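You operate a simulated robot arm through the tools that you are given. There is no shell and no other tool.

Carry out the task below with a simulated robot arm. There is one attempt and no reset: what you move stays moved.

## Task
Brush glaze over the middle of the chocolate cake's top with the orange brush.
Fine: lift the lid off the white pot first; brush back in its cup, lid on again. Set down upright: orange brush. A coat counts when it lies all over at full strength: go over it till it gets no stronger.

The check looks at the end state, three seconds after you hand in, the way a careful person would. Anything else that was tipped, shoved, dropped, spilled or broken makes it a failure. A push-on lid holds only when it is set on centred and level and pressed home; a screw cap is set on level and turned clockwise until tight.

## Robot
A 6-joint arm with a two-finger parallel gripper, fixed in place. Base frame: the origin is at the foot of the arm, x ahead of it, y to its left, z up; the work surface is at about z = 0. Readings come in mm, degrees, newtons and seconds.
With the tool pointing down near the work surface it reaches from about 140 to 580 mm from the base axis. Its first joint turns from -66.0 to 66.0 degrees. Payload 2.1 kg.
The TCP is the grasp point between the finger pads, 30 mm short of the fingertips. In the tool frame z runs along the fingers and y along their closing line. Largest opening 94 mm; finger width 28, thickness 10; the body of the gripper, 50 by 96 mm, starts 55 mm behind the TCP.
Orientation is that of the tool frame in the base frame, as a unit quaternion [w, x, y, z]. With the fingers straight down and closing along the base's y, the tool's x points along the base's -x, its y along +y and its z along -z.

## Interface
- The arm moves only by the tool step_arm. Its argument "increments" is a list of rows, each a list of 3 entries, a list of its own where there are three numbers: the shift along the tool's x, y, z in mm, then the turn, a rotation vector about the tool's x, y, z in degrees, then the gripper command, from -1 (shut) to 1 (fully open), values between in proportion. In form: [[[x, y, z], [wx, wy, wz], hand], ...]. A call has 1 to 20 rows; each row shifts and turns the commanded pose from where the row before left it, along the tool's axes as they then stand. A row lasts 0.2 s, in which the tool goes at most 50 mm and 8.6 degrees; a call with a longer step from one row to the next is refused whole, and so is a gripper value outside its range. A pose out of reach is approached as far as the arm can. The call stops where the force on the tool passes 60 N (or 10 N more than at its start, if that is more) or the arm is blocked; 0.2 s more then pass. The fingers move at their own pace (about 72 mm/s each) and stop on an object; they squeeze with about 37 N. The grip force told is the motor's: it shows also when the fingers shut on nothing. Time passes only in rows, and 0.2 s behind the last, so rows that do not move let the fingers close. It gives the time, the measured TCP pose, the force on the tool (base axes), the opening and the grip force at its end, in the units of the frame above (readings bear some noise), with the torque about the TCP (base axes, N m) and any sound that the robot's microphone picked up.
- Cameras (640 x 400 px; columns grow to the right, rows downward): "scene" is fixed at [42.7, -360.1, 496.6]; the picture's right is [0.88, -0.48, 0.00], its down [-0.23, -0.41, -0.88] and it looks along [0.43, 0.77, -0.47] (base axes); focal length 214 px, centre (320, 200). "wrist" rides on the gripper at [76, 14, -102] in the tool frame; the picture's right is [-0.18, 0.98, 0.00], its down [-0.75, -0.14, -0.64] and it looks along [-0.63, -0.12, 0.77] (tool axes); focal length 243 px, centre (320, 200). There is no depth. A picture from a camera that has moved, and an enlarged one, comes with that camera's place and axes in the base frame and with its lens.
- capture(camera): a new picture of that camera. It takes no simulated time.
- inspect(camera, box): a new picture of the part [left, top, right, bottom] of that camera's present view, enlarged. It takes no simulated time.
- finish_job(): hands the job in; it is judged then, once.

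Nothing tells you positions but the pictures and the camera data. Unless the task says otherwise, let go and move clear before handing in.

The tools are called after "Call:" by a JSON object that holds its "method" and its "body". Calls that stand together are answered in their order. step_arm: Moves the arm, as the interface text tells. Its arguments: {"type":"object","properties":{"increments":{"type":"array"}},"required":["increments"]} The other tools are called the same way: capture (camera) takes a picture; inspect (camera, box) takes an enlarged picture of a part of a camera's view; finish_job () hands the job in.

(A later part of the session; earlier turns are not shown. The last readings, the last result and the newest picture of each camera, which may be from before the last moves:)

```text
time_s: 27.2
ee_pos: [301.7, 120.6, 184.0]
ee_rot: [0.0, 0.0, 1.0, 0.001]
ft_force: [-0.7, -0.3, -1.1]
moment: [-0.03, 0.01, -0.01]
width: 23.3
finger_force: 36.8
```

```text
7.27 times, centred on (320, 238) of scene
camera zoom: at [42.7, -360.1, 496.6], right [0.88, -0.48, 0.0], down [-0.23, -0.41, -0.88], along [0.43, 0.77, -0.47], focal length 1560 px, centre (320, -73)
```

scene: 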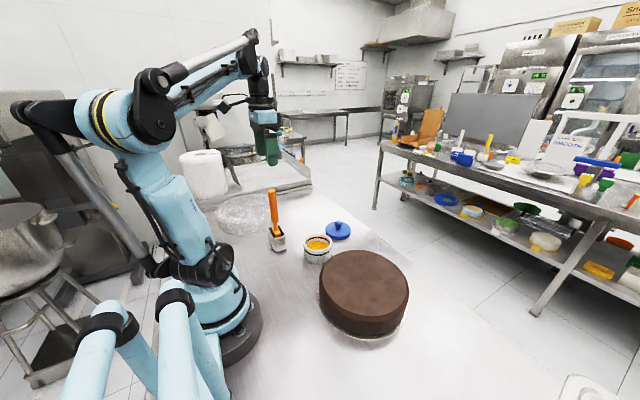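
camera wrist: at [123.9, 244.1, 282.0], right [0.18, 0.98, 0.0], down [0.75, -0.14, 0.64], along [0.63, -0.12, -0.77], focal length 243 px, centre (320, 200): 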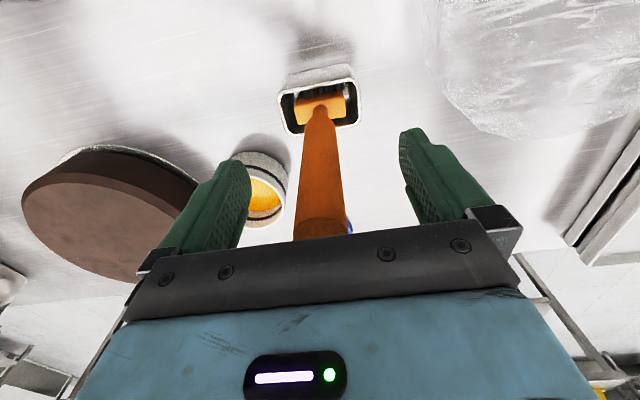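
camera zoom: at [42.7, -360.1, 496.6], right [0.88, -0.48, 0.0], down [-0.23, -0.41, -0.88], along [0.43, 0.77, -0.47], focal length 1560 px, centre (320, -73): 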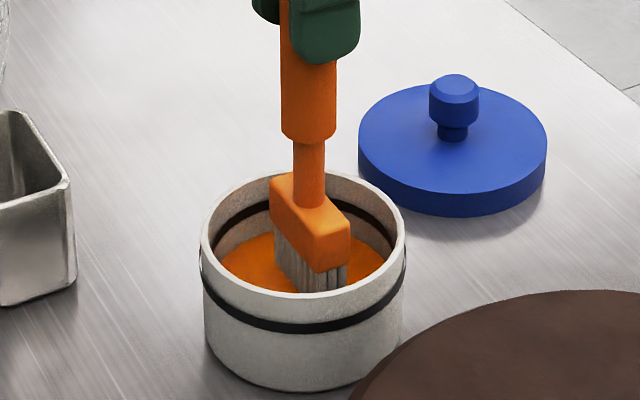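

The brush is now submerged about 12 mm with no bottom contact. I'll swirl gently, lift, and check the colour.

Call:
{"method": "step_arm", "body": {"increments": [[[5, 0, 0], [0, 0, 0], -1], [[-5, 0, 0], [0, 0, 0], -1], [[-5, 0, 0], [0, 0, 0], -1], [[5, 0, 0], [0, 0, 0], -1], [[0, 0, -5], [0, 0, 0], -1], [[0, 0, -10], [0, 0, 0], -1], [[0, 0, -15], [0, 0, 0], -1], [[0, 0, 0], [0, 0, 0], -1], [[0, 0, -15], [0, 0, 0], -1], [[0, 0, -20], [0, 0, 0], -1], [[0, 0, 0], [0, 0, 0], -1], [[0, 0, 0], [0, 0, 0], -1], [[0, 0, 0], [0, 0, 0], -1]]}}

Call:
{"method": "inspect", "body": {"camera": "scene", "box": [300, 205, 340, 255]}}

Call:
{"method": "capture", "body": {"camera": "wrist"}}

```text
time_s: 30.0
ee_pos: [301.6, 120.3, 249.1]
ee_rot: [0.0, -0.001, 1.0, 0.0]
ft_force: [0.5, -0.6, -0.4]
moment: [0.0, -0.01, 0.01]
width: 23.4
finger_force: 36.3
```

```text
8.00 times, centred on (320, 230) of scene
camera zoom: at [42.7, -360.1, 496.6], right [0.88, -0.48, 0.0], down [-0.23, -0.41, -0.88], along [0.43, 0.77, -0.47], focal length 1716 px, centre (320, -40)
```

zoom: 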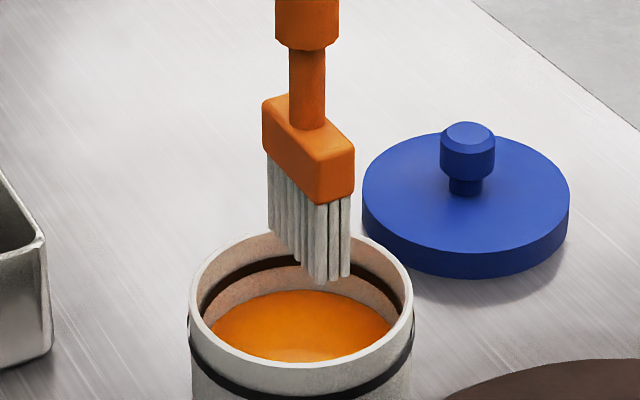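

```text
taken
camera wrist: at [226.8, 134.4, 352.3], right [0.18, 0.98, 0.0], down [0.75, -0.14, 0.64], along [0.63, -0.12, -0.77], focal length 243 px, centre (320, 200)
```

wrist: 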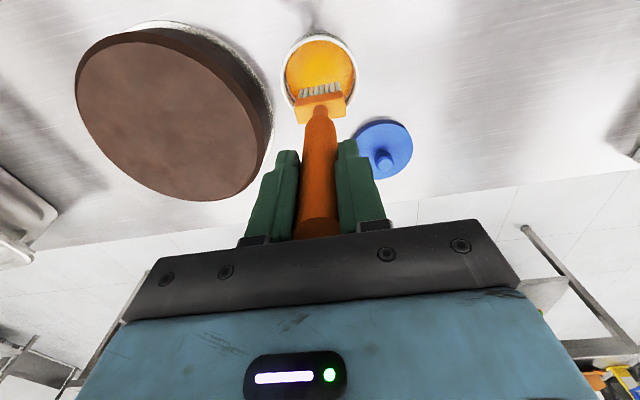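

The bristles aren't visibly tinted, so the stroke on the cake will tell. I'll raise the brush and carry it over the cake's centre at a safe height.

Call:
{"method": "step_arm", "body": {"increments": [[[0, 0, -25], [0, 0, 0], -1], [[-4, -30, -15], [0, 0, 0], -1], [[-4, -34, 0], [0, 0, 0], -1], [[-5, -34, 0], [0, 0, 0], -1], [[-5, -34, 0], [0, 0, 0], -1], [[-4, -34, 0], [0, 0, 0], -1], [[-4, -27, 0], [0, 0, 0], -1], [[0, 0, 0], [0, 0, 0], -1], [[0, 0, 0], [0, 0, 0], -1]]}}

Call:
{"method": "capture", "body": {"camera": "wrist"}}

Call:
{"method": "inspect", "body": {"camera": "scene", "box": [290, 180, 430, 350]}}

```text
time_s: 32.0
ee_pos: [326.4, -73.0, 289.1]
ee_rot: [0.0, 0.0, 1.0, 0.0]
ft_force: [-0.2, 0.3, -0.7]
moment: [0.02, -0.02, 0.02]
width: 23.3
finger_force: 37.1
```

```text
taken
camera wrist: at [252.3, -58.6, 391.8], right [0.18, 0.98, 0.0], down [0.75, -0.14, 0.64], along [0.63, -0.12, -0.77], focal length 243 px, centre (320, 200)
```

wrist: 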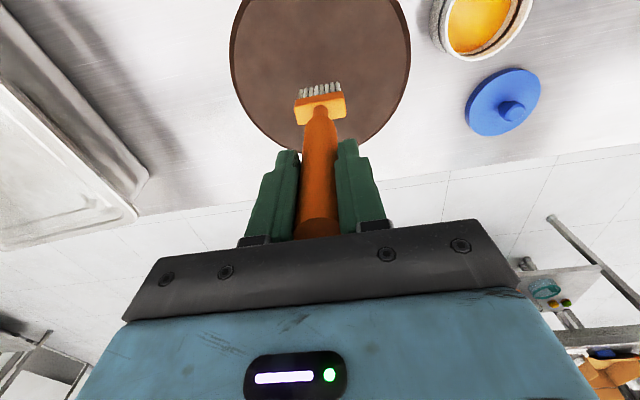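

```text
2.35 times, centred on (360, 265) of scene
camera zoom: at [42.7, -360.1, 496.6], right [0.88, -0.48, 0.0], down [-0.23, -0.41, -0.88], along [0.43, 0.77, -0.47], focal length 505 px, centre (226, 47)
```

zoom: 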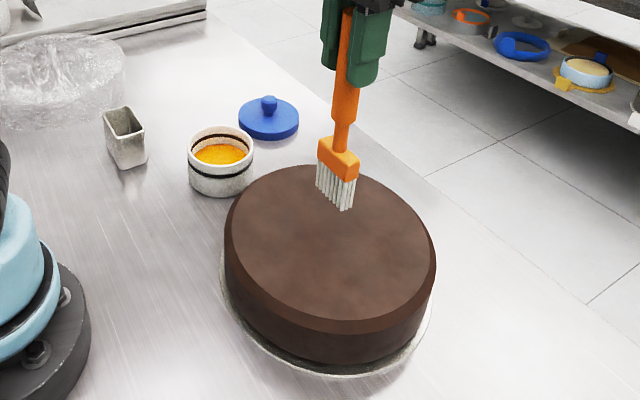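

The cake's centre is near (325, -72). I'll lower toward the surface and watch for contact.

Call:
{"method": "step_arm", "body": {"increments": [[[0, 0, 20], [0, 0, 0], -1], [[0, 0, 12], [0, 0, 0], -1], [[0, 0, 2], [0, 0, 0], -1], [[0, 0, 0], [0, 0, 0], -1]]}}

Call:
{"method": "inspect", "body": {"camera": "scene", "box": [310, 220, 410, 310]}}

Call:
{"method": "inspect", "body": {"camera": "wrist", "box": [240, 30, 400, 150]}}

```text
time_s: 33.0
ee_pos: [327.0, -72.4, 255.5]
ee_rot: [0.0, -0.001, 1.0, 0.0]
ft_force: [0.0, -0.9, -0.2]
moment: [0.02, 0.02, -0.02]
width: 23.0
finger_force: 36.7
```

```text
4.44 times, centred on (360, 265) of scene
camera zoom: at [42.7, -360.1, 496.6], right [0.88, -0.48, 0.0], down [-0.23, -0.41, -0.88], along [0.43, 0.77, -0.47], focal length 953 px, centre (142, -89)
```

zoom: 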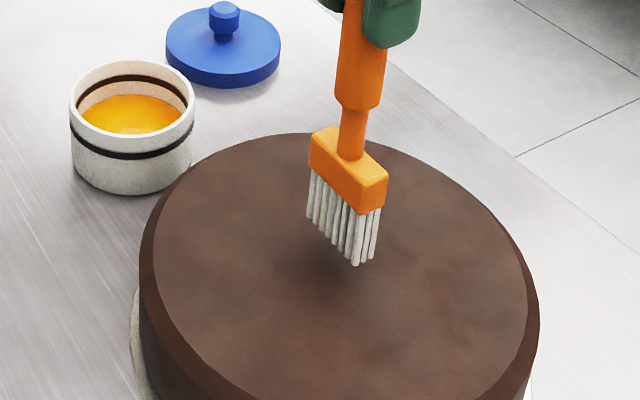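

```text
3.33 times, centred on (320, 90) of wrist
camera zoom: at [252.7, -58.3, 358.2], right [0.18, 0.98, 0.0], down [0.75, -0.14, 0.64], along [0.63, -0.12, -0.77], focal length 809 px, centre (320, 567)
```

zoom: 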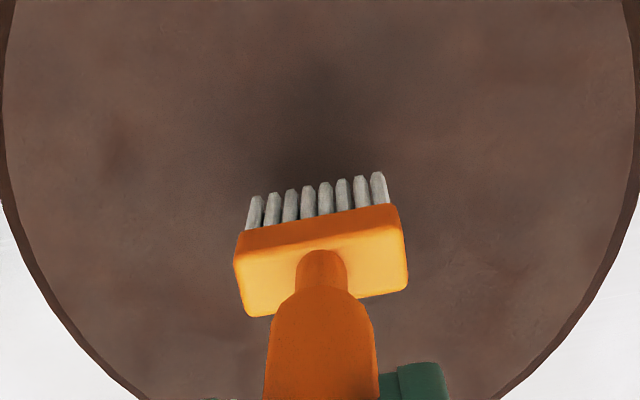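

The brush is a few millimetres above the surface and laterally centred. I'll lower by 2 mm steps.

Call:
{"method": "step_arm", "body": {"increments": [[[0, 0, 2], [0, 0, 0], -1], [[0, 0, 2], [0, 0, 0], -1], [[0, 0, 1], [0, 0, 0], -1], [[0, 0, 0], [0, 0, 0], -1]]}}

Call:
{"method": "inspect", "body": {"camera": "scene", "box": [310, 220, 410, 310]}}

Call:
{"method": "inspect", "body": {"camera": "wrist", "box": [240, 30, 400, 150]}}

```text
time_s: 34.0
ee_pos: [327.9, -73.2, 251.9]
ee_rot: [0.001, 0.0, 1.0, 0.0]
ft_force: [0.4, -0.6, -1.0]
moment: [-0.01, -0.02, -0.03]
width: 23.4
finger_force: 37.0
```

```text
4.44 times, centred on (360, 265) of scene
camera zoom: at [42.7, -360.1, 496.6], right [0.88, -0.48, 0.0], down [-0.23, -0.41, -0.88], along [0.43, 0.77, -0.47], focal length 953 px, centre (142, -89)
```

zoom: 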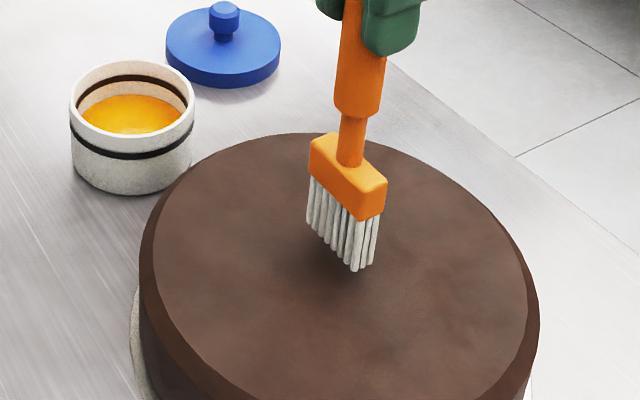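

```text
3.33 times, centred on (320, 90) of wrist
camera zoom: at [252.7, -58.4, 353.6], right [0.18, 0.98, 0.0], down [0.75, -0.14, 0.64], along [0.63, -0.12, -0.77], focal length 809 px, centre (320, 567)
```

zoom: 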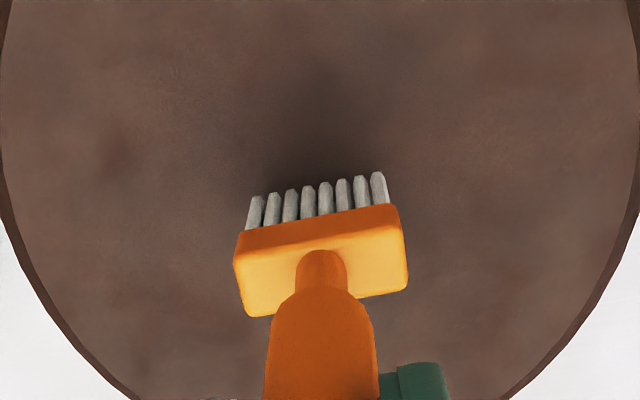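

There's no contact yet. I'll keep lowering gently.

Call:
{"method": "step_arm", "body": {"increments": [[[0, 0, 1.5], [0, 0, 0], -1], [[0, 0, 1.5], [0, 0, 0], -1], [[0, 0, 0], [0, 0, 0], -1]]}}

Call:
{"method": "inspect", "body": {"camera": "scene", "box": [310, 220, 410, 310]}}

Call:
{"method": "inspect", "body": {"camera": "wrist", "box": [240, 30, 400, 150]}}

```text
time_s: 34.8
ee_pos: [326.9, -72.2, 247.6]
ee_rot: [0.0, 0.0, 1.0, 0.0]
ft_force: [0.9, 0.0, -0.7]
moment: [-0.03, -0.01, -0.03]
width: 23.2
finger_force: 36.9
```

```text
4.44 times, centred on (360, 265) of scene
camera zoom: at [42.7, -360.1, 496.6], right [0.88, -0.48, 0.0], down [-0.23, -0.41, -0.88], along [0.43, 0.77, -0.47], focal length 953 px, centre (142, -89)
```

zoom: 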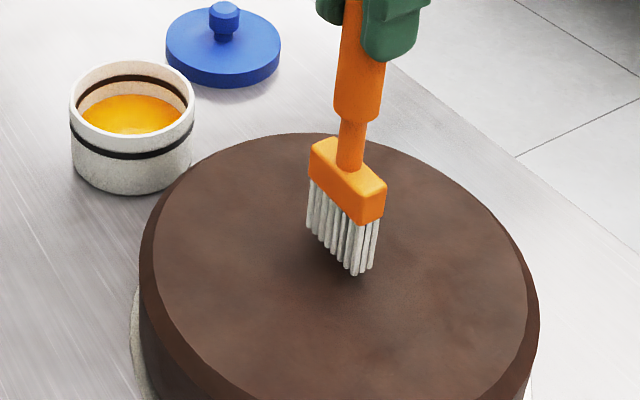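

```text
3.33 times, centred on (320, 90) of wrist
camera zoom: at [252.6, -58.7, 350.7], right [0.18, 0.98, 0.0], down [0.75, -0.14, 0.64], along [0.63, -0.12, -0.77], focal length 809 px, centre (320, 567)
```

zoom: 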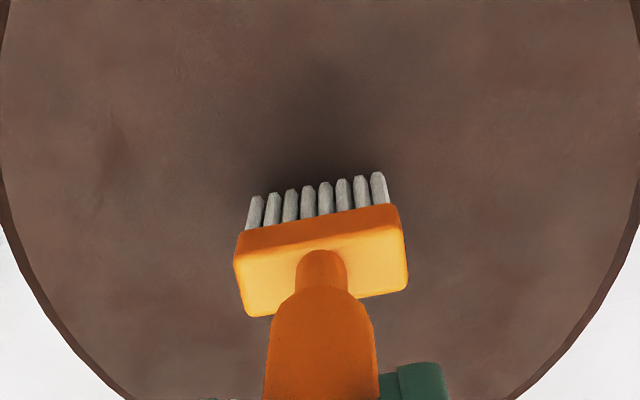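

Still no contact. I'll go down a few more millimetres.

Call:
{"method": "step_arm", "body": {"increments": [[[0, 0, 1.5], [0, 0, 0], -1], [[0, 0, 1.5], [0, 0, 0], -1], [[0, 0, 0], [0, 0, 0], -1]]}}

Call:
{"method": "inspect", "body": {"camera": "scene", "box": [310, 220, 410, 310]}}

Call:
{"method": "inspect", "body": {"camera": "wrist", "box": [240, 30, 400, 150]}}

```text
time_s: 35.6
ee_pos: [326.6, -73.1, 244.0]
ee_rot: [0.0, 0.0, 1.0, -0.001]
ft_force: [0.0, 0.6, -1.1]
moment: [-0.02, -0.06, 0.0]
width: 23.3
finger_force: 37.0
```

```text
4.44 times, centred on (360, 265) of scene
camera zoom: at [42.7, -360.1, 496.6], right [0.88, -0.48, 0.0], down [-0.23, -0.41, -0.88], along [0.43, 0.77, -0.47], focal length 953 px, centre (142, -89)
```

zoom: 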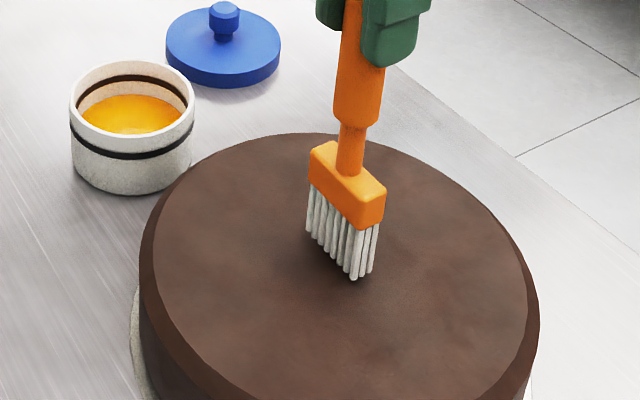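

```text
3.33 times, centred on (320, 90) of wrist
camera zoom: at [252.7, -58.8, 347.6], right [0.18, 0.98, 0.0], down [0.75, -0.14, 0.64], along [0.63, -0.12, -0.77], focal length 809 px, centre (320, 567)
```

zoom: 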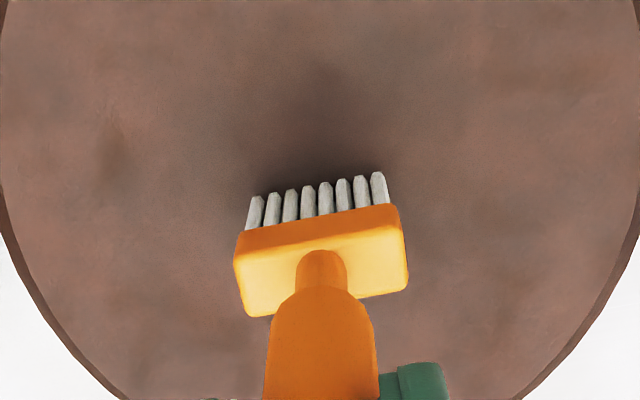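

The shadow is tightening under the bristles, so contact is close. I'll lower a bit more.

Call:
{"method": "step_arm", "body": {"increments": [[[0, 0, 1], [0, 0, 0], -1], [[0, 0, 1], [0, 0, 0], -1], [[0, 0, 1], [0, 0, 0], -1], [[0, 0, 0], [0, 0, 0], -1]]}}

Call:
{"method": "inspect", "body": {"camera": "scene", "box": [330, 230, 390, 290]}}

Call:
{"method": "inspect", "body": {"camera": "wrist", "box": [240, 30, 400, 150]}}

```text
time_s: 36.6
ee_pos: [328.0, -72.3, 241.7]
ee_rot: [0.0, 0.0, 1.0, 0.0]
ft_force: [0.5, 0.2, -0.8]
moment: [-0.03, 0.01, -0.03]
width: 23.3
finger_force: 36.7
```

```text
6.67 times, centred on (360, 260) of scene
camera zoom: at [42.7, -360.1, 496.6], right [0.88, -0.48, 0.0], down [-0.23, -0.41, -0.88], along [0.43, 0.77, -0.47], focal length 1430 px, centre (53, -200)
```

zoom: 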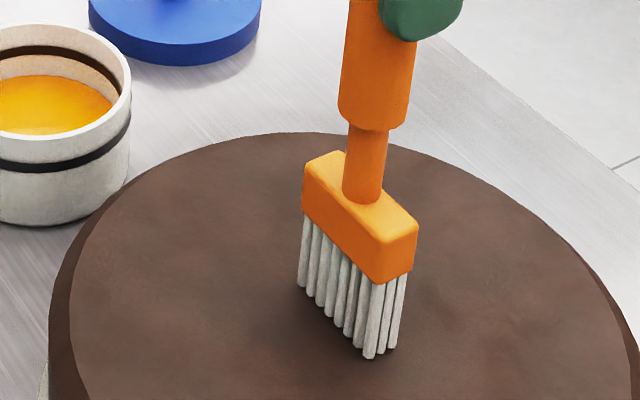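

```text
3.33 times, centred on (320, 90) of wrist
camera zoom: at [252.7, -58.4, 344.5], right [0.18, 0.98, 0.0], down [0.75, -0.14, 0.64], along [0.63, -0.12, -0.77], focal length 809 px, centre (320, 567)
```

zoom: 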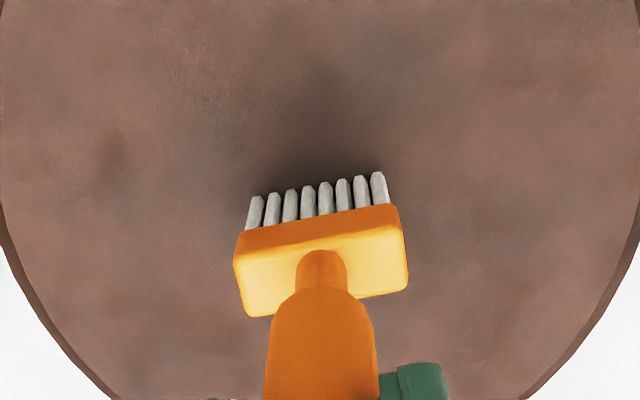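

The tips look almost on the surface. I'll go down 2 mm more, with a small test stroke.

Call:
{"method": "step_arm", "body": {"increments": [[[0, 0, 1], [0, 0, 0], -1], [[0, 0, 1], [0, 0, 0], -1], [[-5, 0, 0], [0, 0, 0], -1], [[-5, 0, 0], [0, 0, 0], -1], [[5, 0, 0], [0, 0, 0], -1], [[5, 0, 0], [0, 0, 0], -1], [[0, 0, 0], [0, 0, 0], -1]]}}

Call:
{"method": "inspect", "body": {"camera": "scene", "box": [330, 230, 390, 290]}}

Call:
{"method": "inspect", "body": {"camera": "wrist", "box": [240, 30, 400, 150]}}

```text
time_s: 38.2
ee_pos: [327.5, -73.4, 240.5]
ee_rot: [0.002, -0.001, 1.0, 0.0]
ft_force: [8.5, 1.4, 26.9]
moment: [0.18, -1.52, 0.03]
width: 23.4
finger_force: 36.7
```

```text
6.67 times, centred on (360, 260) of scene
camera zoom: at [42.6, -360.1, 496.7], right [0.88, -0.48, 0.0], down [-0.23, -0.41, -0.88], along [0.43, 0.77, -0.47], focal length 1430 px, centre (53, -200)
```

zoom: 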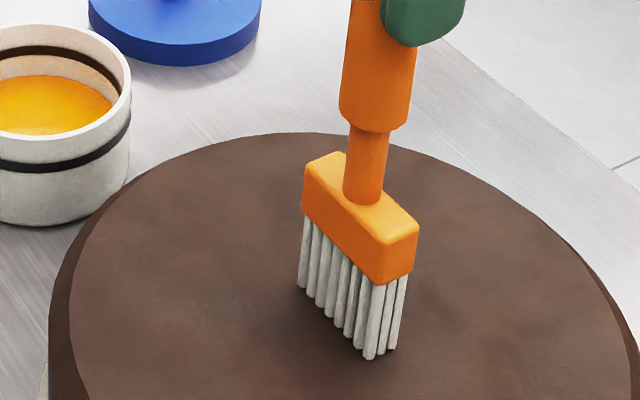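

```text
3.33 times, centred on (320, 90) of wrist
camera zoom: at [253.0, -58.9, 342.4], right [0.18, 0.98, 0.0], down [0.75, -0.14, 0.64], along [0.63, -0.12, -0.76], focal length 809 px, centre (320, 567)
```

zoom: 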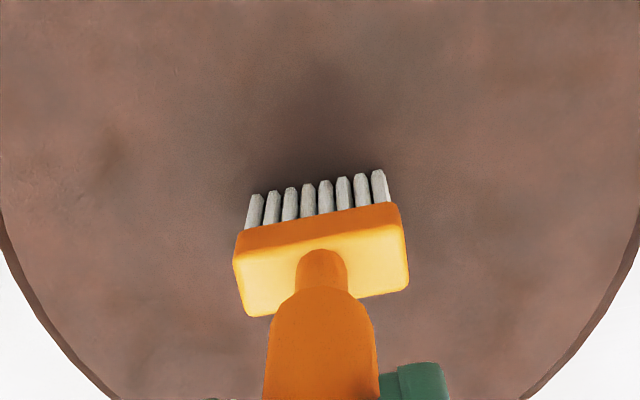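

The bristles are touching with about 27 N, which is more than I want. I'll ease off about 1 mm, do a short test stroke, then lift away and check for glaze.

Call:
{"method": "step_arm", "body": {"increments": [[[0, 0, -1], [0, 0, 0], -1], [[0, 0, 0], [0, 0, 0], -1]]}}

```text
time_s: 38.8
ee_pos: [326.1, -73.1, 239.2]
ee_rot: [0.0, 0.0, 1.0, -0.001]
ft_force: [0.6, 0.1, -1.1]
moment: [-0.02, 0.01, -0.01]
width: 23.2
finger_force: 37.2
```

Call:
{"method": "step_arm", "body": {"increments": [[[0, 0, 0.4], [0, 0, 0], -1], [[0, 0, 0], [0, 0, 0], -1]]}}

```text
time_s: 39.4
ee_pos: [328.4, -72.7, 238.8]
ee_rot: [0.0, 0.0, 1.0, 0.0]
ft_force: [0.0, 1.0, 0.0]
moment: [-0.04, -0.01, 0.0]
width: 23.1
finger_force: 36.8
```

Call:
{"method": "step_arm", "body": {"increments": [[[0, 0, 0.4], [0, 0, 0], -1], [[0, 0, 0], [0, 0, 0], -1]]}}

Call:
{"method": "inspect", "body": {"camera": "wrist", "box": [240, 30, 400, 150]}}

```text
time_s: 40.0
ee_pos: [327.7, -73.2, 239.7]
ee_rot: [-0.001, -0.001, 1.0, 0.0]
ft_force: [-0.9, 0.5, 4.5]
moment: [0.0, -0.01, 0.0]
width: 22.9
finger_force: 36.5
```

```text
3.33 times, centred on (320, 90) of wrist
camera zoom: at [252.7, -58.8, 342.6], right [0.18, 0.98, 0.0], down [0.75, -0.14, 0.64], along [0.63, -0.12, -0.77], focal length 809 px, centre (320, 567)
```

zoom: 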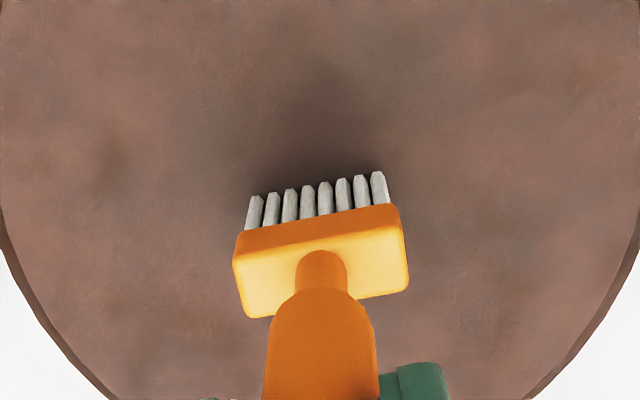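

Light contact now, about 5 N. I'll make a short test stroke away along x and look at the trail.

Call:
{"method": "step_arm", "body": {"increments": [[[-8, 0, 0], [0, 0, 0], -1], [[-8, 0, 0], [0, 0, 0], -1], [[-8, 0, 0], [0, 0, 0], -1], [[-8, 0, 0], [0, 0, 0], -1]]}}

Call:
{"method": "capture", "body": {"camera": "wrist"}}

Call:
{"method": "inspect", "body": {"camera": "scene", "box": [310, 220, 420, 340]}}

```text
time_s: 41.0
ee_pos: [358.7, -72.8, 239.3]
ee_rot: [0.001, -0.001, 1.0, 0.0]
ft_force: [-0.2, -0.4, 0.7]
moment: [-0.01, 0.11, 0.04]
width: 23.2
finger_force: 37.2
```

```text
taken
camera wrist: at [284.5, -58.2, 342.6], right [0.18, 0.98, 0.0], down [0.75, -0.14, 0.64], along [0.63, -0.12, -0.77], focal length 243 px, centre (320, 200)
```

wrist: 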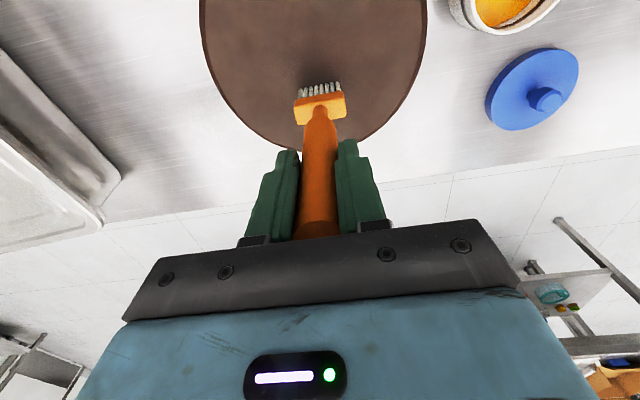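

```text
3.33 times, centred on (365, 280) of scene
camera zoom: at [42.6, -360.1, 496.6], right [0.88, -0.48, 0.0], down [-0.23, -0.41, -0.88], along [0.43, 0.77, -0.47], focal length 715 px, centre (170, -67)
```

zoom: 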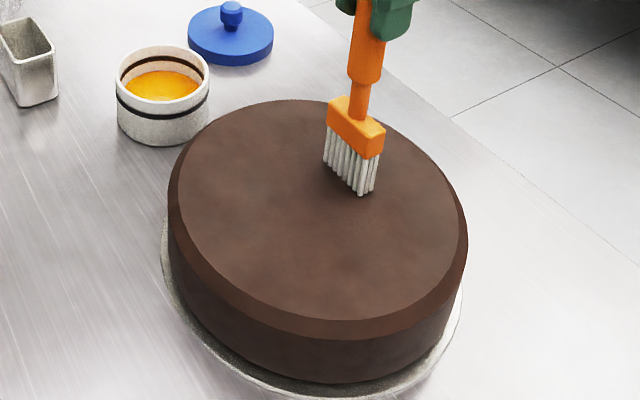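

Call:
{"method": "inspect", "body": {"camera": "wrist", "box": [200, 0, 430, 150]}}

Call:
{"method": "inspect", "body": {"camera": "scene", "box": [330, 240, 400, 310]}}

```text
2.67 times, centred on (315, 75) of wrist
camera zoom: at [284.5, -58.2, 342.6], right [0.18, 0.98, 0.0], down [0.75, -0.14, 0.64], along [0.63, -0.12, -0.77], focal length 647 px, centre (333, 533)
```

zoom: 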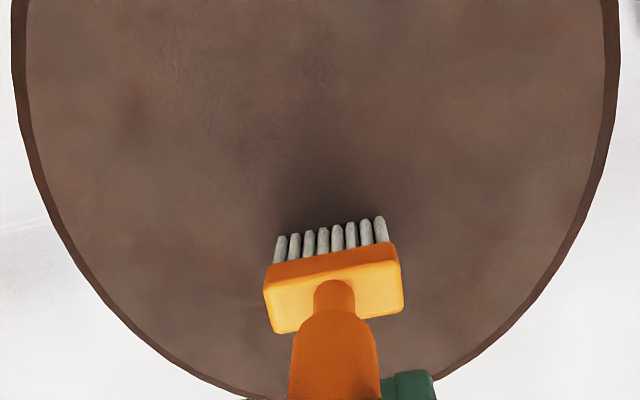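

```text
5.71 times, centred on (365, 275) of scene
camera zoom: at [42.6, -360.1, 496.6], right [0.88, -0.48, 0.0], down [-0.23, -0.41, -0.88], along [0.43, 0.77, -0.47], focal length 1226 px, centre (63, -229)
```

zoom: 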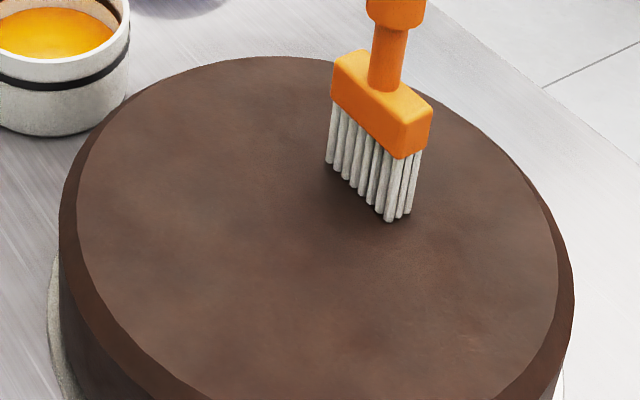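

There's no visible mark from the very light stroke. I'll press slightly more, stroke back toward the centre, and look again.

Call:
{"method": "step_arm", "body": {"increments": [[[0, 0, 0.6], [0, 0, 0], -1], [[8, 0, 0], [0, 0, 0], -1], [[8, 0, 0], [0, 0, 0], -1], [[8, 0, 0], [0, 0, 0], -1], [[8, 0, 0], [0, 0, 0], -1]]}}

Call:
{"method": "inspect", "body": {"camera": "scene", "box": [330, 230, 400, 300]}}

Call:
{"method": "inspect", "body": {"camera": "wrist", "box": [200, 0, 430, 150]}}

```text
time_s: 42.2
ee_pos: [327.7, -71.8, 238.3]
ee_rot: [0.0, 0.0, 1.0, 0.0]
ft_force: [7.2, 0.2, 20.1]
moment: [0.09, -1.37, 0.01]
width: 23.1
finger_force: 36.8
```

```text
5.71 times, centred on (365, 265) of scene
camera zoom: at [42.6, -360.1, 496.7], right [0.88, -0.48, 0.0], down [-0.23, -0.41, -0.88], along [0.43, 0.77, -0.47], focal length 1226 px, centre (63, -171)
```

zoom: 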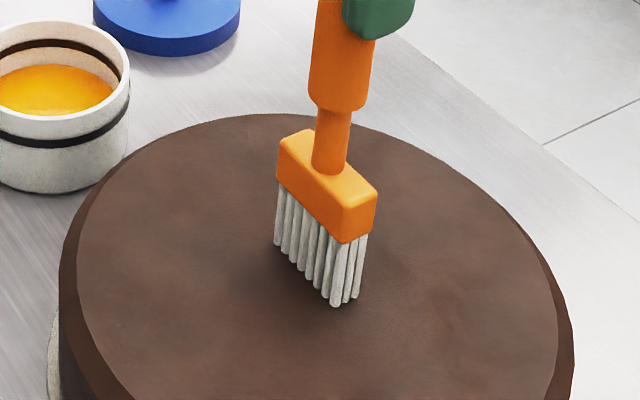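

```text
2.67 times, centred on (315, 75) of wrist
camera zoom: at [252.9, -58.5, 342.3], right [0.18, 0.98, 0.0], down [0.75, -0.14, 0.64], along [0.63, -0.12, -0.77], focal length 647 px, centre (333, 533)
```

zoom: 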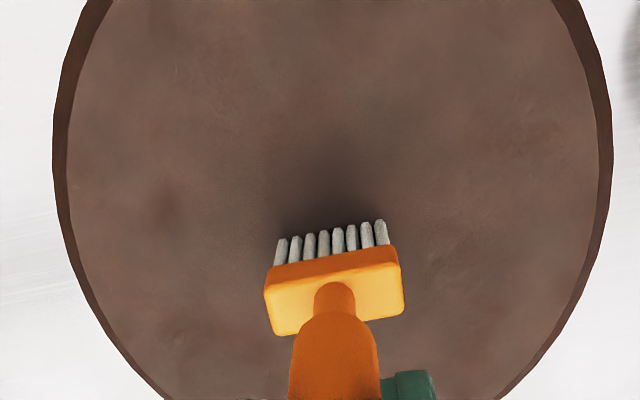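

Pressing harder also left nothing, so the brush isn't loaded. I'll lift and confirm the cake is clean before dipping again deeper and longer.

Call:
{"method": "step_arm", "body": {"increments": [[[0, 0, -10], [0, 0, 0], -1], [[0, 0, -20], [0, 0, 0], -1], [[0, 0, -20.4], [0, 0, 0], -1], [[4, 27, 0], [0, 0, 0], -1], [[4, 34, 0], [0, 0, 0], -1], [[0, 0, 0], [0, 0, 0], -1]]}}

Call:
{"method": "inspect", "body": {"camera": "scene", "box": [310, 230, 420, 340]}}

Call:
{"method": "inspect", "body": {"camera": "scene", "box": [320, 190, 370, 250]}}

Call:
{"method": "capture", "body": {"camera": "wrist"}}

```text
time_s: 43.6
ee_pos: [319.4, -10.8, 289.7]
ee_rot: [0.0, -0.001, 1.0, 0.001]
ft_force: [0.0, 0.3, -1.0]
moment: [-0.03, 0.01, -0.01]
width: 23.4
finger_force: 37.0
```

```text
3.64 times, centred on (365, 285) of scene
camera zoom: at [42.7, -360.1, 496.6], right [0.88, -0.48, 0.0], down [-0.23, -0.41, -0.88], along [0.43, 0.77, -0.47], focal length 780 px, centre (156, -109)
```

zoom: 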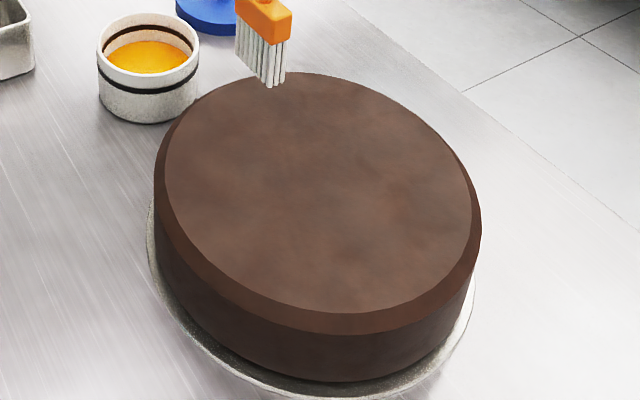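

```text
6.67 times, centred on (345, 220) of scene
camera zoom: at [42.7, -360.1, 496.6], right [0.88, -0.48, 0.0], down [-0.23, -0.41, -0.88], along [0.43, 0.77, -0.47], focal length 1430 px, centre (153, 67)
```

zoom: 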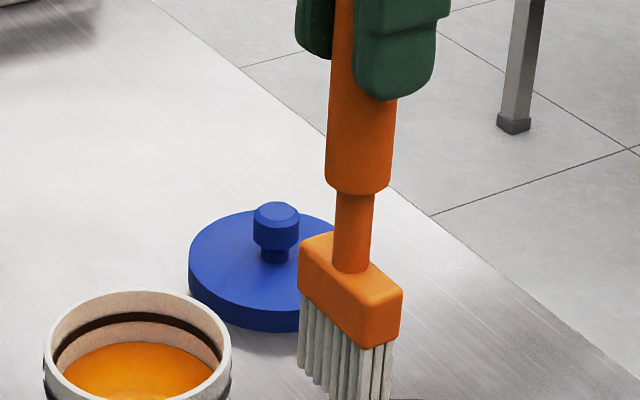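

```text
taken
camera wrist: at [244.2, 3.4, 392.3], right [0.18, 0.98, 0.0], down [0.75, -0.14, 0.64], along [0.63, -0.12, -0.77], focal length 243 px, centre (320, 200)
```

wrist: 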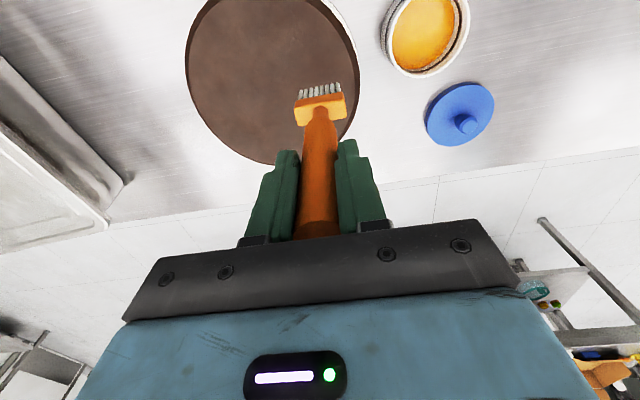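

The cake is unmarked. I'll return over the pot and dip deeper this time.

Call:
{"method": "step_arm", "body": {"increments": [[[4.5, 33, 0], [0, 0, 0], -1], [[4.5, 33, 0], [0, 0, 0], -1], [[4.5, 33, 0], [0, 0, 0], -1], [[4.5, 33, 0], [0, 0, 0], -1], [[0, 0, 0], [0, 0, 0], -1], [[0, 0, 40], [0, 0, 0], -1], [[0, 0, 40], [0, 0, 0], -1], [[0, 0, 20], [0, 0, 0], -1], [[0, 0, 5], [0, 0, 0], -1], [[0, 0, 0], [0, 0, 0], -1]]}}

Call:
{"method": "inspect", "body": {"camera": "wrist", "box": [240, 30, 400, 150]}}

```text
time_s: 45.8
ee_pos: [301.4, 118.6, 183.9]
ee_rot: [-0.001, 0.0, 1.0, 0.0]
ft_force: [0.3, 0.0, -0.5]
moment: [-0.01, 0.02, -0.01]
width: 23.5
finger_force: 37.2
```

```text
3.33 times, centred on (320, 90) of wrist
camera zoom: at [226.6, 134.5, 287.4], right [0.18, 0.98, 0.0], down [0.75, -0.14, 0.64], along [0.63, -0.12, -0.77], focal length 809 px, centre (320, 567)
```

zoom: 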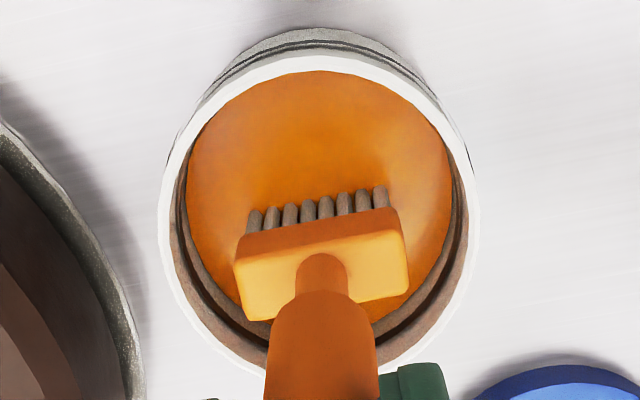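

Call:
{"method": "step_arm", "body": {"increments": [[[0, 0, 1], [0, 0, 0], -1], [[0, 0, 1], [0, 0, 0], -1], [[0, 0, 1], [0, 0, 0], -1], [[0, 0, 0], [0, 0, 0], -1]]}}

```text
time_s: 46.8
ee_pos: [301.3, 120.4, 181.4]
ee_rot: [0.0, 0.0, 1.0, 0.0]
ft_force: [-0.5, 0.1, -1.5]
moment: [-0.02, 0.02, -0.01]
width: 23.0
finger_force: 36.8
```

Call:
{"method": "step_arm", "body": {"increments": [[[0, 0, 1], [0, 0, 0], -1], [[0, 0, 1], [0, 0, 0], -1], [[0, 0, 0], [0, 0, 0], -1]]}}

Call:
{"method": "inspect", "body": {"camera": "wrist", "box": [240, 30, 400, 150]}}

Call:
{"method": "inspect", "body": {"camera": "scene", "box": [290, 210, 350, 265]}}

```text
time_s: 47.6
ee_pos: [301.4, 120.7, 179.1]
ee_rot: [0.0, 0.0, 1.0, -0.001]
ft_force: [-0.9, -0.6, -0.9]
moment: [0.01, -0.01, 0.01]
width: 23.3
finger_force: 36.9
```

```text
3.33 times, centred on (320, 90) of wrist
camera zoom: at [226.5, 134.3, 282.5], right [0.18, 0.98, 0.0], down [0.75, -0.14, 0.64], along [0.63, -0.12, -0.77], focal length 809 px, centre (320, 567)
```

zoom: 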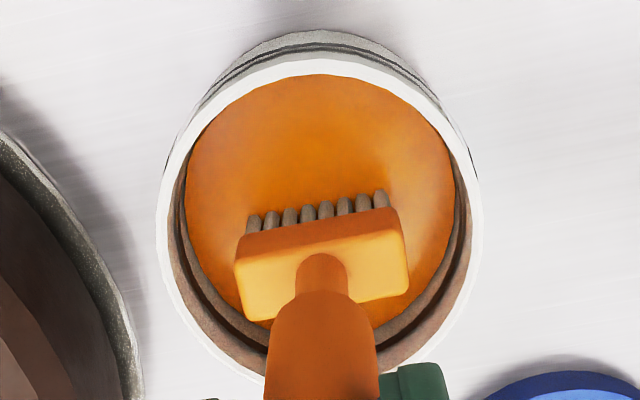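

```text
7.27 times, centred on (320, 238) of scene
camera zoom: at [42.7, -360.1, 496.6], right [0.88, -0.48, 0.0], down [-0.23, -0.41, -0.88], along [0.43, 0.77, -0.47], focal length 1560 px, centre (320, -73)
```

zoom: 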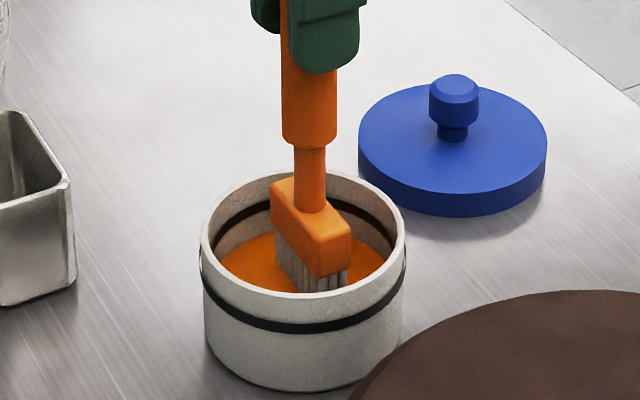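

There's still no floor contact. I'll ease down a little more, 1 mm at a time.

Call:
{"method": "step_arm", "body": {"increments": [[[0, 0, 1], [0, 0, 0], -1], [[0, 0, 1], [0, 0, 0], -1], [[0, 0, 0], [0, 0, 0], -1]]}}

```text
time_s: 48.4
ee_pos: [301.3, 120.8, 178.6]
ee_rot: [0.001, 0.0, 1.0, 0.0]
ft_force: [-1.2, -0.2, 35.6]
moment: [-0.04, 0.18, 0.0]
width: 23.2
finger_force: 37.4
```

The bristles touched the pot floor. I'll back off about 1 mm, swirl gently for a couple of seconds, then lift and look at the bristles.

Call:
{"method": "step_arm", "body": {"increments": [[[0, 0, -1.2], [0, 0, 0], -1], [[0, 0, 0], [0, 0, 0], -1], [[4, 0, 0], [0, 0, 0], -1], [[-4, 0, 0], [0, 0, 0], -1], [[-4, 0, 0], [0, 0, 0], -1], [[4, 0, 0], [0, 0, 0], -1], [[0, 0, 0], [0, 0, 0], -1], [[0, 0, 0], [0, 0, 0], -1], [[0, 0, 0], [0, 0, 0], -1]]}}

Call:
{"method": "step_arm", "body": {"increments": [[[0, 0, -5], [0, 0, 0], -1], [[0, 0, -10], [0, 0, 0], -1], [[0, 0, -15], [0, 0, 0], -1], [[0, 0, -20], [0, 0, 0], -1], [[0, 0, -20], [0, 0, 0], -1], [[0, 0, 0], [0, 0, 0], -1]]}}

Call:
{"method": "inspect", "body": {"camera": "scene", "box": [300, 205, 340, 255]}}

Call:
{"method": "inspect", "body": {"camera": "wrist", "box": [290, 70, 360, 120]}}

```text
time_s: 50.4
ee_pos: [300.9, 119.4, 177.9]
ee_rot: [0.0, 0.001, 1.0, 0.0]
ft_force: [0.0, -1.3, 0.2]
moment: [-0.01, 0.01, 0.0]
width: 23.0
finger_force: 36.8
```

```text
time_s: 51.8
ee_pos: [300.5, 119.9, 249.1]
ee_rot: [0.0, 0.0, 1.0, 0.0]
ft_force: [0.7, 0.2, -2.0]
moment: [-0.01, 0.02, -0.02]
width: 23.4
finger_force: 36.6
```

```text
8.00 times, centred on (320, 230) of scene
camera zoom: at [42.7, -360.1, 496.6], right [0.88, -0.48, 0.0], down [-0.23, -0.41, -0.88], along [0.43, 0.77, -0.47], focal length 1716 px, centre (320, -40)
```

zoom: 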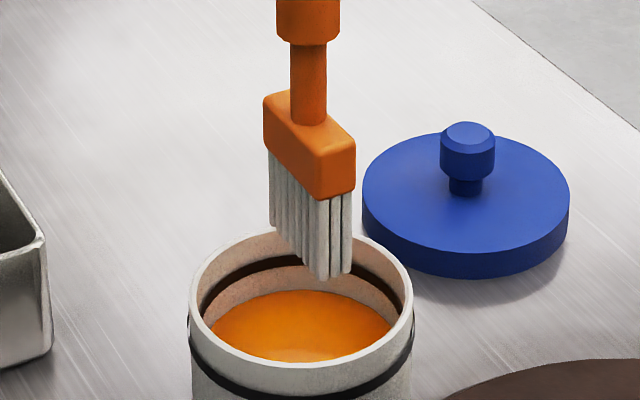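

```text
8.00 times, centred on (325, 95) of wrist
camera zoom: at [226.5, 134.0, 352.4], right [0.18, 0.98, 0.0], down [0.75, -0.14, 0.64], along [0.63, -0.12, -0.77], focal length 1941 px, centre (280, 1040)
```

zoom: 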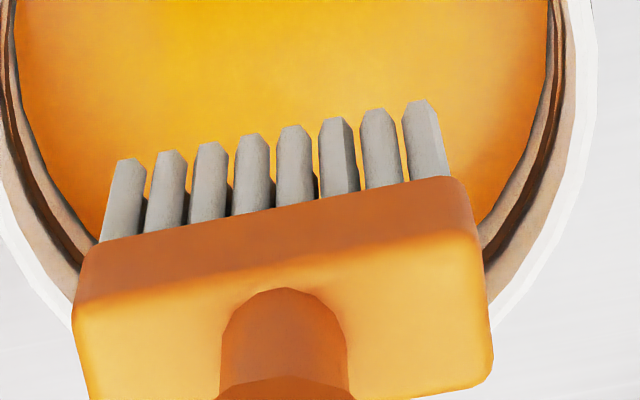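

The bristles still show no tint. This dip went to the floor, so I'll test again on the cake with several light strokes.

Call:
{"method": "step_arm", "body": {"increments": [[[0, 0, -30], [0, 0, 0], -1], [[-4, -30, -10], [0, 0, 0], -1], [[-4, -34, 0], [0, 0, 0], -1], [[-5, -34, 0], [0, 0, 0], -1], [[-5, -34, 0], [0, 0, 0], -1], [[-4, -34, 0], [0, 0, 0], -1], [[-4, -27, 0], [0, 0, 0], -1], [[0, 0, 25], [0, 0, 0], -1], [[0, 0, 20], [0, 0, 0], -1], [[0, 0, 3], [0, 0, 0], -1], [[0, 0, 0], [0, 0, 0], -1]]}}

```text
time_s: 54.2
ee_pos: [328.1, -73.1, 241.4]
ee_rot: [0.001, 0.0, 1.0, 0.0]
ft_force: [0.7, -0.7, -1.7]
moment: [-0.02, 0.02, -0.01]
width: 23.1
finger_force: 36.7
```

Call:
{"method": "step_arm", "body": {"increments": [[[0, 0, 1], [0, 0, 0], -1], [[0, 0, 0.5], [0, 0, 0], -1], [[0, 0, 0], [0, 0, 0], -1]]}}

Call:
{"method": "inspect", "body": {"camera": "scene", "box": [330, 230, 390, 290]}}

```text
time_s: 55.0
ee_pos: [327.4, -73.2, 239.8]
ee_rot: [0.0, 0.0, 1.0, 0.0]
ft_force: [0.9, -0.1, 7.5]
moment: [0.0, -0.09, -0.03]
width: 23.1
finger_force: 37.1
```

```text
6.67 times, centred on (360, 260) of scene
camera zoom: at [42.6, -360.1, 496.7], right [0.88, -0.48, 0.0], down [-0.23, -0.41, -0.88], along [0.43, 0.77, -0.47], focal length 1430 px, centre (53, -200)
```

zoom: 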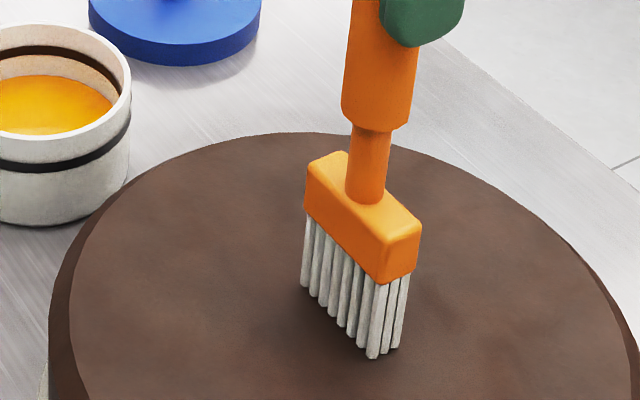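

The bristles are in contact at about 8 N. I'll stroke along y, which is the stiffer direction for the grip, and then look.

Call:
{"method": "step_arm", "body": {"increments": [[[0, 10, 0], [0, 0, 0], -1], [[0, 10, 0], [0, 0, 0], -1], [[0, 10, 0], [0, 0, 0], -1], [[0, 10, 0], [0, 0, 0], -1]]}}

Call:
{"method": "inspect", "body": {"camera": "scene", "box": [310, 220, 410, 310]}}

Call:
{"method": "inspect", "body": {"camera": "wrist", "box": [200, 0, 430, 150]}}

```text
time_s: 56.0
ee_pos: [327.2, -33.5, 239.5]
ee_rot: [0.0, -0.001, 1.0, -0.001]
ft_force: [0.1, -5.7, 14.3]
moment: [-0.59, 0.03, -0.02]
width: 23.2
finger_force: 36.8
```

```text
4.44 times, centred on (360, 265) of scene
camera zoom: at [42.6, -360.1, 496.7], right [0.88, -0.48, 0.0], down [-0.23, -0.41, -0.88], along [0.43, 0.77, -0.47], focal length 953 px, centre (142, -89)
```

zoom: 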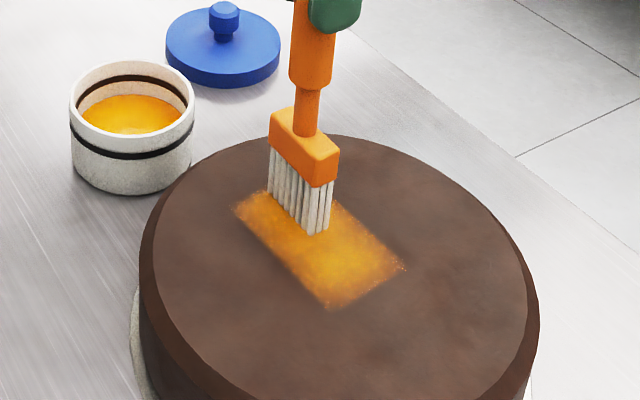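

```text
2.67 times, centred on (315, 75) of wrist
camera zoom: at [252.7, -18.9, 342.4], right [0.18, 0.98, 0.0], down [0.75, -0.14, 0.64], along [0.63, -0.12, -0.77], focal length 647 px, centre (333, 533)
```

zoom: 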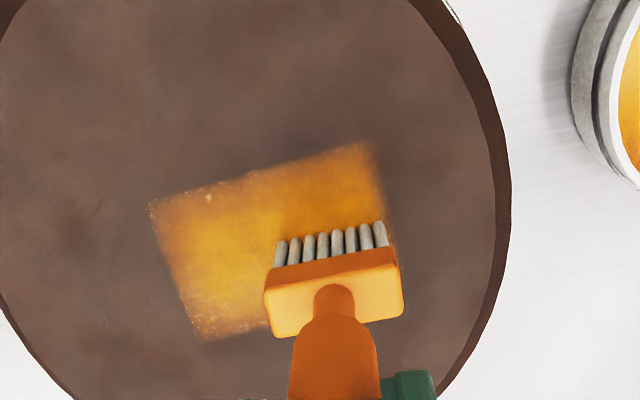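

Glaze is going on now, so the deeper dip loaded the brush. The footprint is about 57 mm square and the band is centred on the cake. I'll stroke back across the centre line the other way.

Call:
{"method": "step_arm", "body": {"increments": [[[0, 0, -0.3], [0, 0, 0], -1], [[0, -10, 0], [0, 0, 0], -1], [[0, -10, 0], [0, 0, 0], -1], [[0, -10, 0], [0, 0, 0], -1], [[0, -10, 0], [0, 0, 0], -1], [[0, -10, 0], [0, 0, 0], -1], [[0, -10, 0], [0, 0, 0], -1], [[0, -10, 0], [0, 0, 0], -1]]}}

Call:
{"method": "inspect", "body": {"camera": "scene", "box": [310, 220, 420, 340]}}

Call:
{"method": "inspect", "body": {"camera": "wrist", "box": [200, 0, 430, 150]}}

```text
time_s: 57.8
ee_pos: [327.7, -102.9, 239.2]
ee_rot: [0.0, -0.001, 1.0, 0.002]
ft_force: [0.1, 1.8, 4.3]
moment: [0.25, -0.02, 0.03]
width: 23.2
finger_force: 36.7
```

```text
3.33 times, centred on (365, 280) of scene
camera zoom: at [42.6, -360.1, 496.7], right [0.88, -0.48, 0.0], down [-0.23, -0.41, -0.88], along [0.43, 0.77, -0.47], focal length 715 px, centre (170, -67)
```

zoom: 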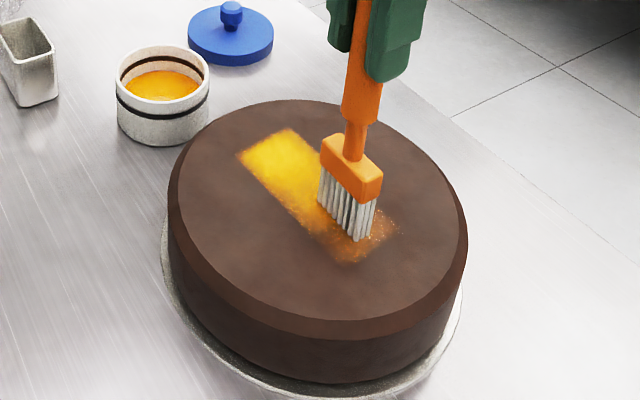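

```text
2.67 times, centred on (315, 75) of wrist
camera zoom: at [253.0, -88.0, 342.5], right [0.18, 0.98, 0.0], down [0.75, -0.14, 0.64], along [0.63, -0.12, -0.77], focal length 647 px, centre (333, 533)
```

zoom: 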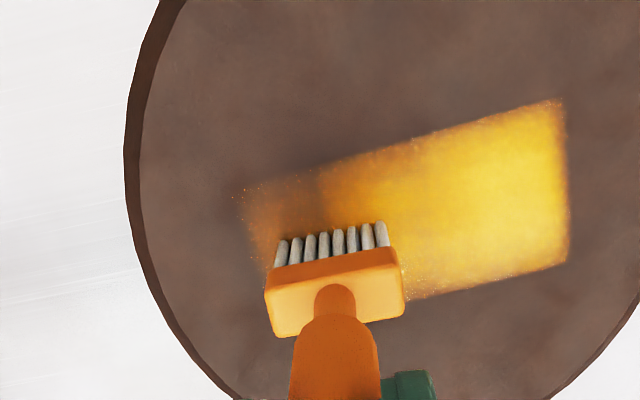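

It's strongly yellow where I've been over it twice. Next I'll lift slightly, shift +33 mm in x and stroke the far band.

Call:
{"method": "step_arm", "body": {"increments": [[[0, 0, -5], [0, 0, 0], -1], [[-33, 0, 0], [0, 0, 0], -1], [[0, 0, 4], [0, 0, 0], -1], [[0, 0, 1.2], [0, 0, 0], -1], [[0, 10, 0], [0, 0, 0], -1], [[0, 10, 0], [0, 0, 0], -1], [[0, 10, 0], [0, 0, 0], -1], [[0, 10, 0], [0, 0, 0], -1], [[0, 10, 0], [0, 0, 0], -1], [[0, 10, 0], [0, 0, 0], -1]]}}

Call:
{"method": "inspect", "body": {"camera": "scene", "box": [310, 220, 420, 340]}}

Call:
{"method": "inspect", "body": {"camera": "wrist", "box": [200, 0, 430, 150]}}

```text
time_s: 60.0
ee_pos: [359.4, -43.0, 240.1]
ee_rot: [0.0, 0.0, 1.0, -0.001]
ft_force: [0.0, -9.6, 29.5]
moment: [-1.06, -0.11, -0.05]
width: 23.5
finger_force: 36.2
```

```text
3.33 times, centred on (365, 280) of scene
camera zoom: at [42.5, -360.1, 496.7], right [0.88, -0.48, 0.0], down [-0.23, -0.41, -0.88], along [0.43, 0.77, -0.47], focal length 715 px, centre (170, -67)
```

zoom: 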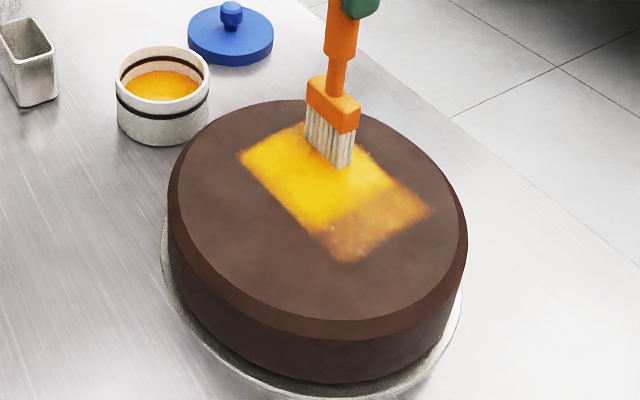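

```text
2.67 times, centred on (315, 75) of wrist
camera zoom: at [285.4, -28.9, 342.2], right [0.18, 0.98, 0.0], down [0.75, -0.14, 0.64], along [0.63, -0.12, -0.77], focal length 647 px, centre (333, 533)
```

zoom: 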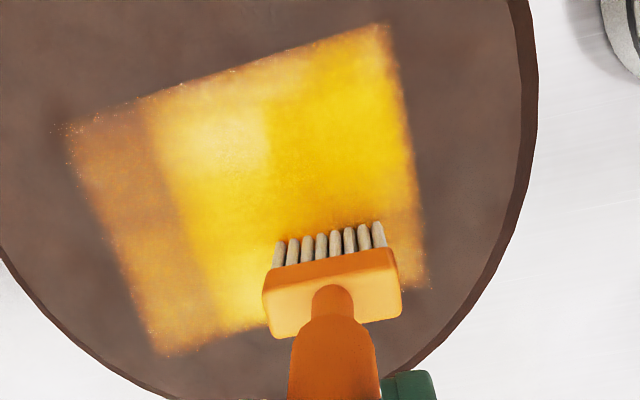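

The coat is building evenly, but the force crept up to about 30 N at this end. I'll ease up 0.6 mm and stroke back.

Call:
{"method": "step_arm", "body": {"increments": [[[0, 0, -0.6], [0, 0, 0], -1], [[0, -10, 0], [0, 0, 0], -1], [[0, -10, 0], [0, 0, 0], -1], [[0, -10, 0], [0, 0, 0], -1], [[0, -10, 0], [0, 0, 0], -1], [[0, -10, 0], [0, 0, 0], -1], [[0, -10, 0], [0, 0, 0], -1]]}}

Call:
{"method": "inspect", "body": {"camera": "scene", "box": [310, 220, 420, 340]}}

Call:
{"method": "inspect", "body": {"camera": "wrist", "box": [200, 0, 430, 150]}}

```text
time_s: 61.6
ee_pos: [360.0, -103.2, 240.1]
ee_rot: [0.001, 0.001, 1.0, 0.0]
ft_force: [0.3, -0.1, -1.7]
moment: [-0.02, 0.02, 0.01]
width: 23.2
finger_force: 37.3
```

```text
3.33 times, centred on (365, 280) of scene
camera zoom: at [42.7, -360.1, 496.6], right [0.88, -0.48, 0.0], down [-0.23, -0.41, -0.88], along [0.43, 0.77, -0.47], focal length 715 px, centre (170, -67)
```

zoom: 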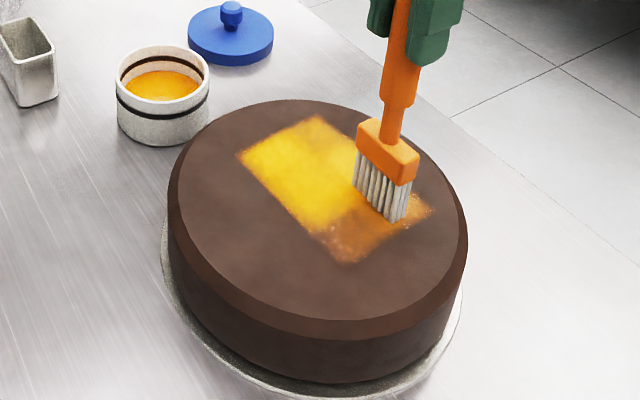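

```text
2.67 times, centred on (315, 75) of wrist
camera zoom: at [285.8, -88.4, 342.8], right [0.18, 0.98, 0.0], down [0.75, -0.14, 0.64], along [0.63, -0.12, -0.77], focal length 647 px, centre (333, 533)
```

zoom: 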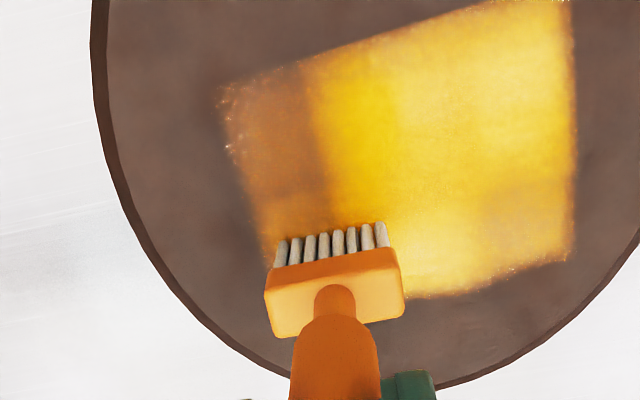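

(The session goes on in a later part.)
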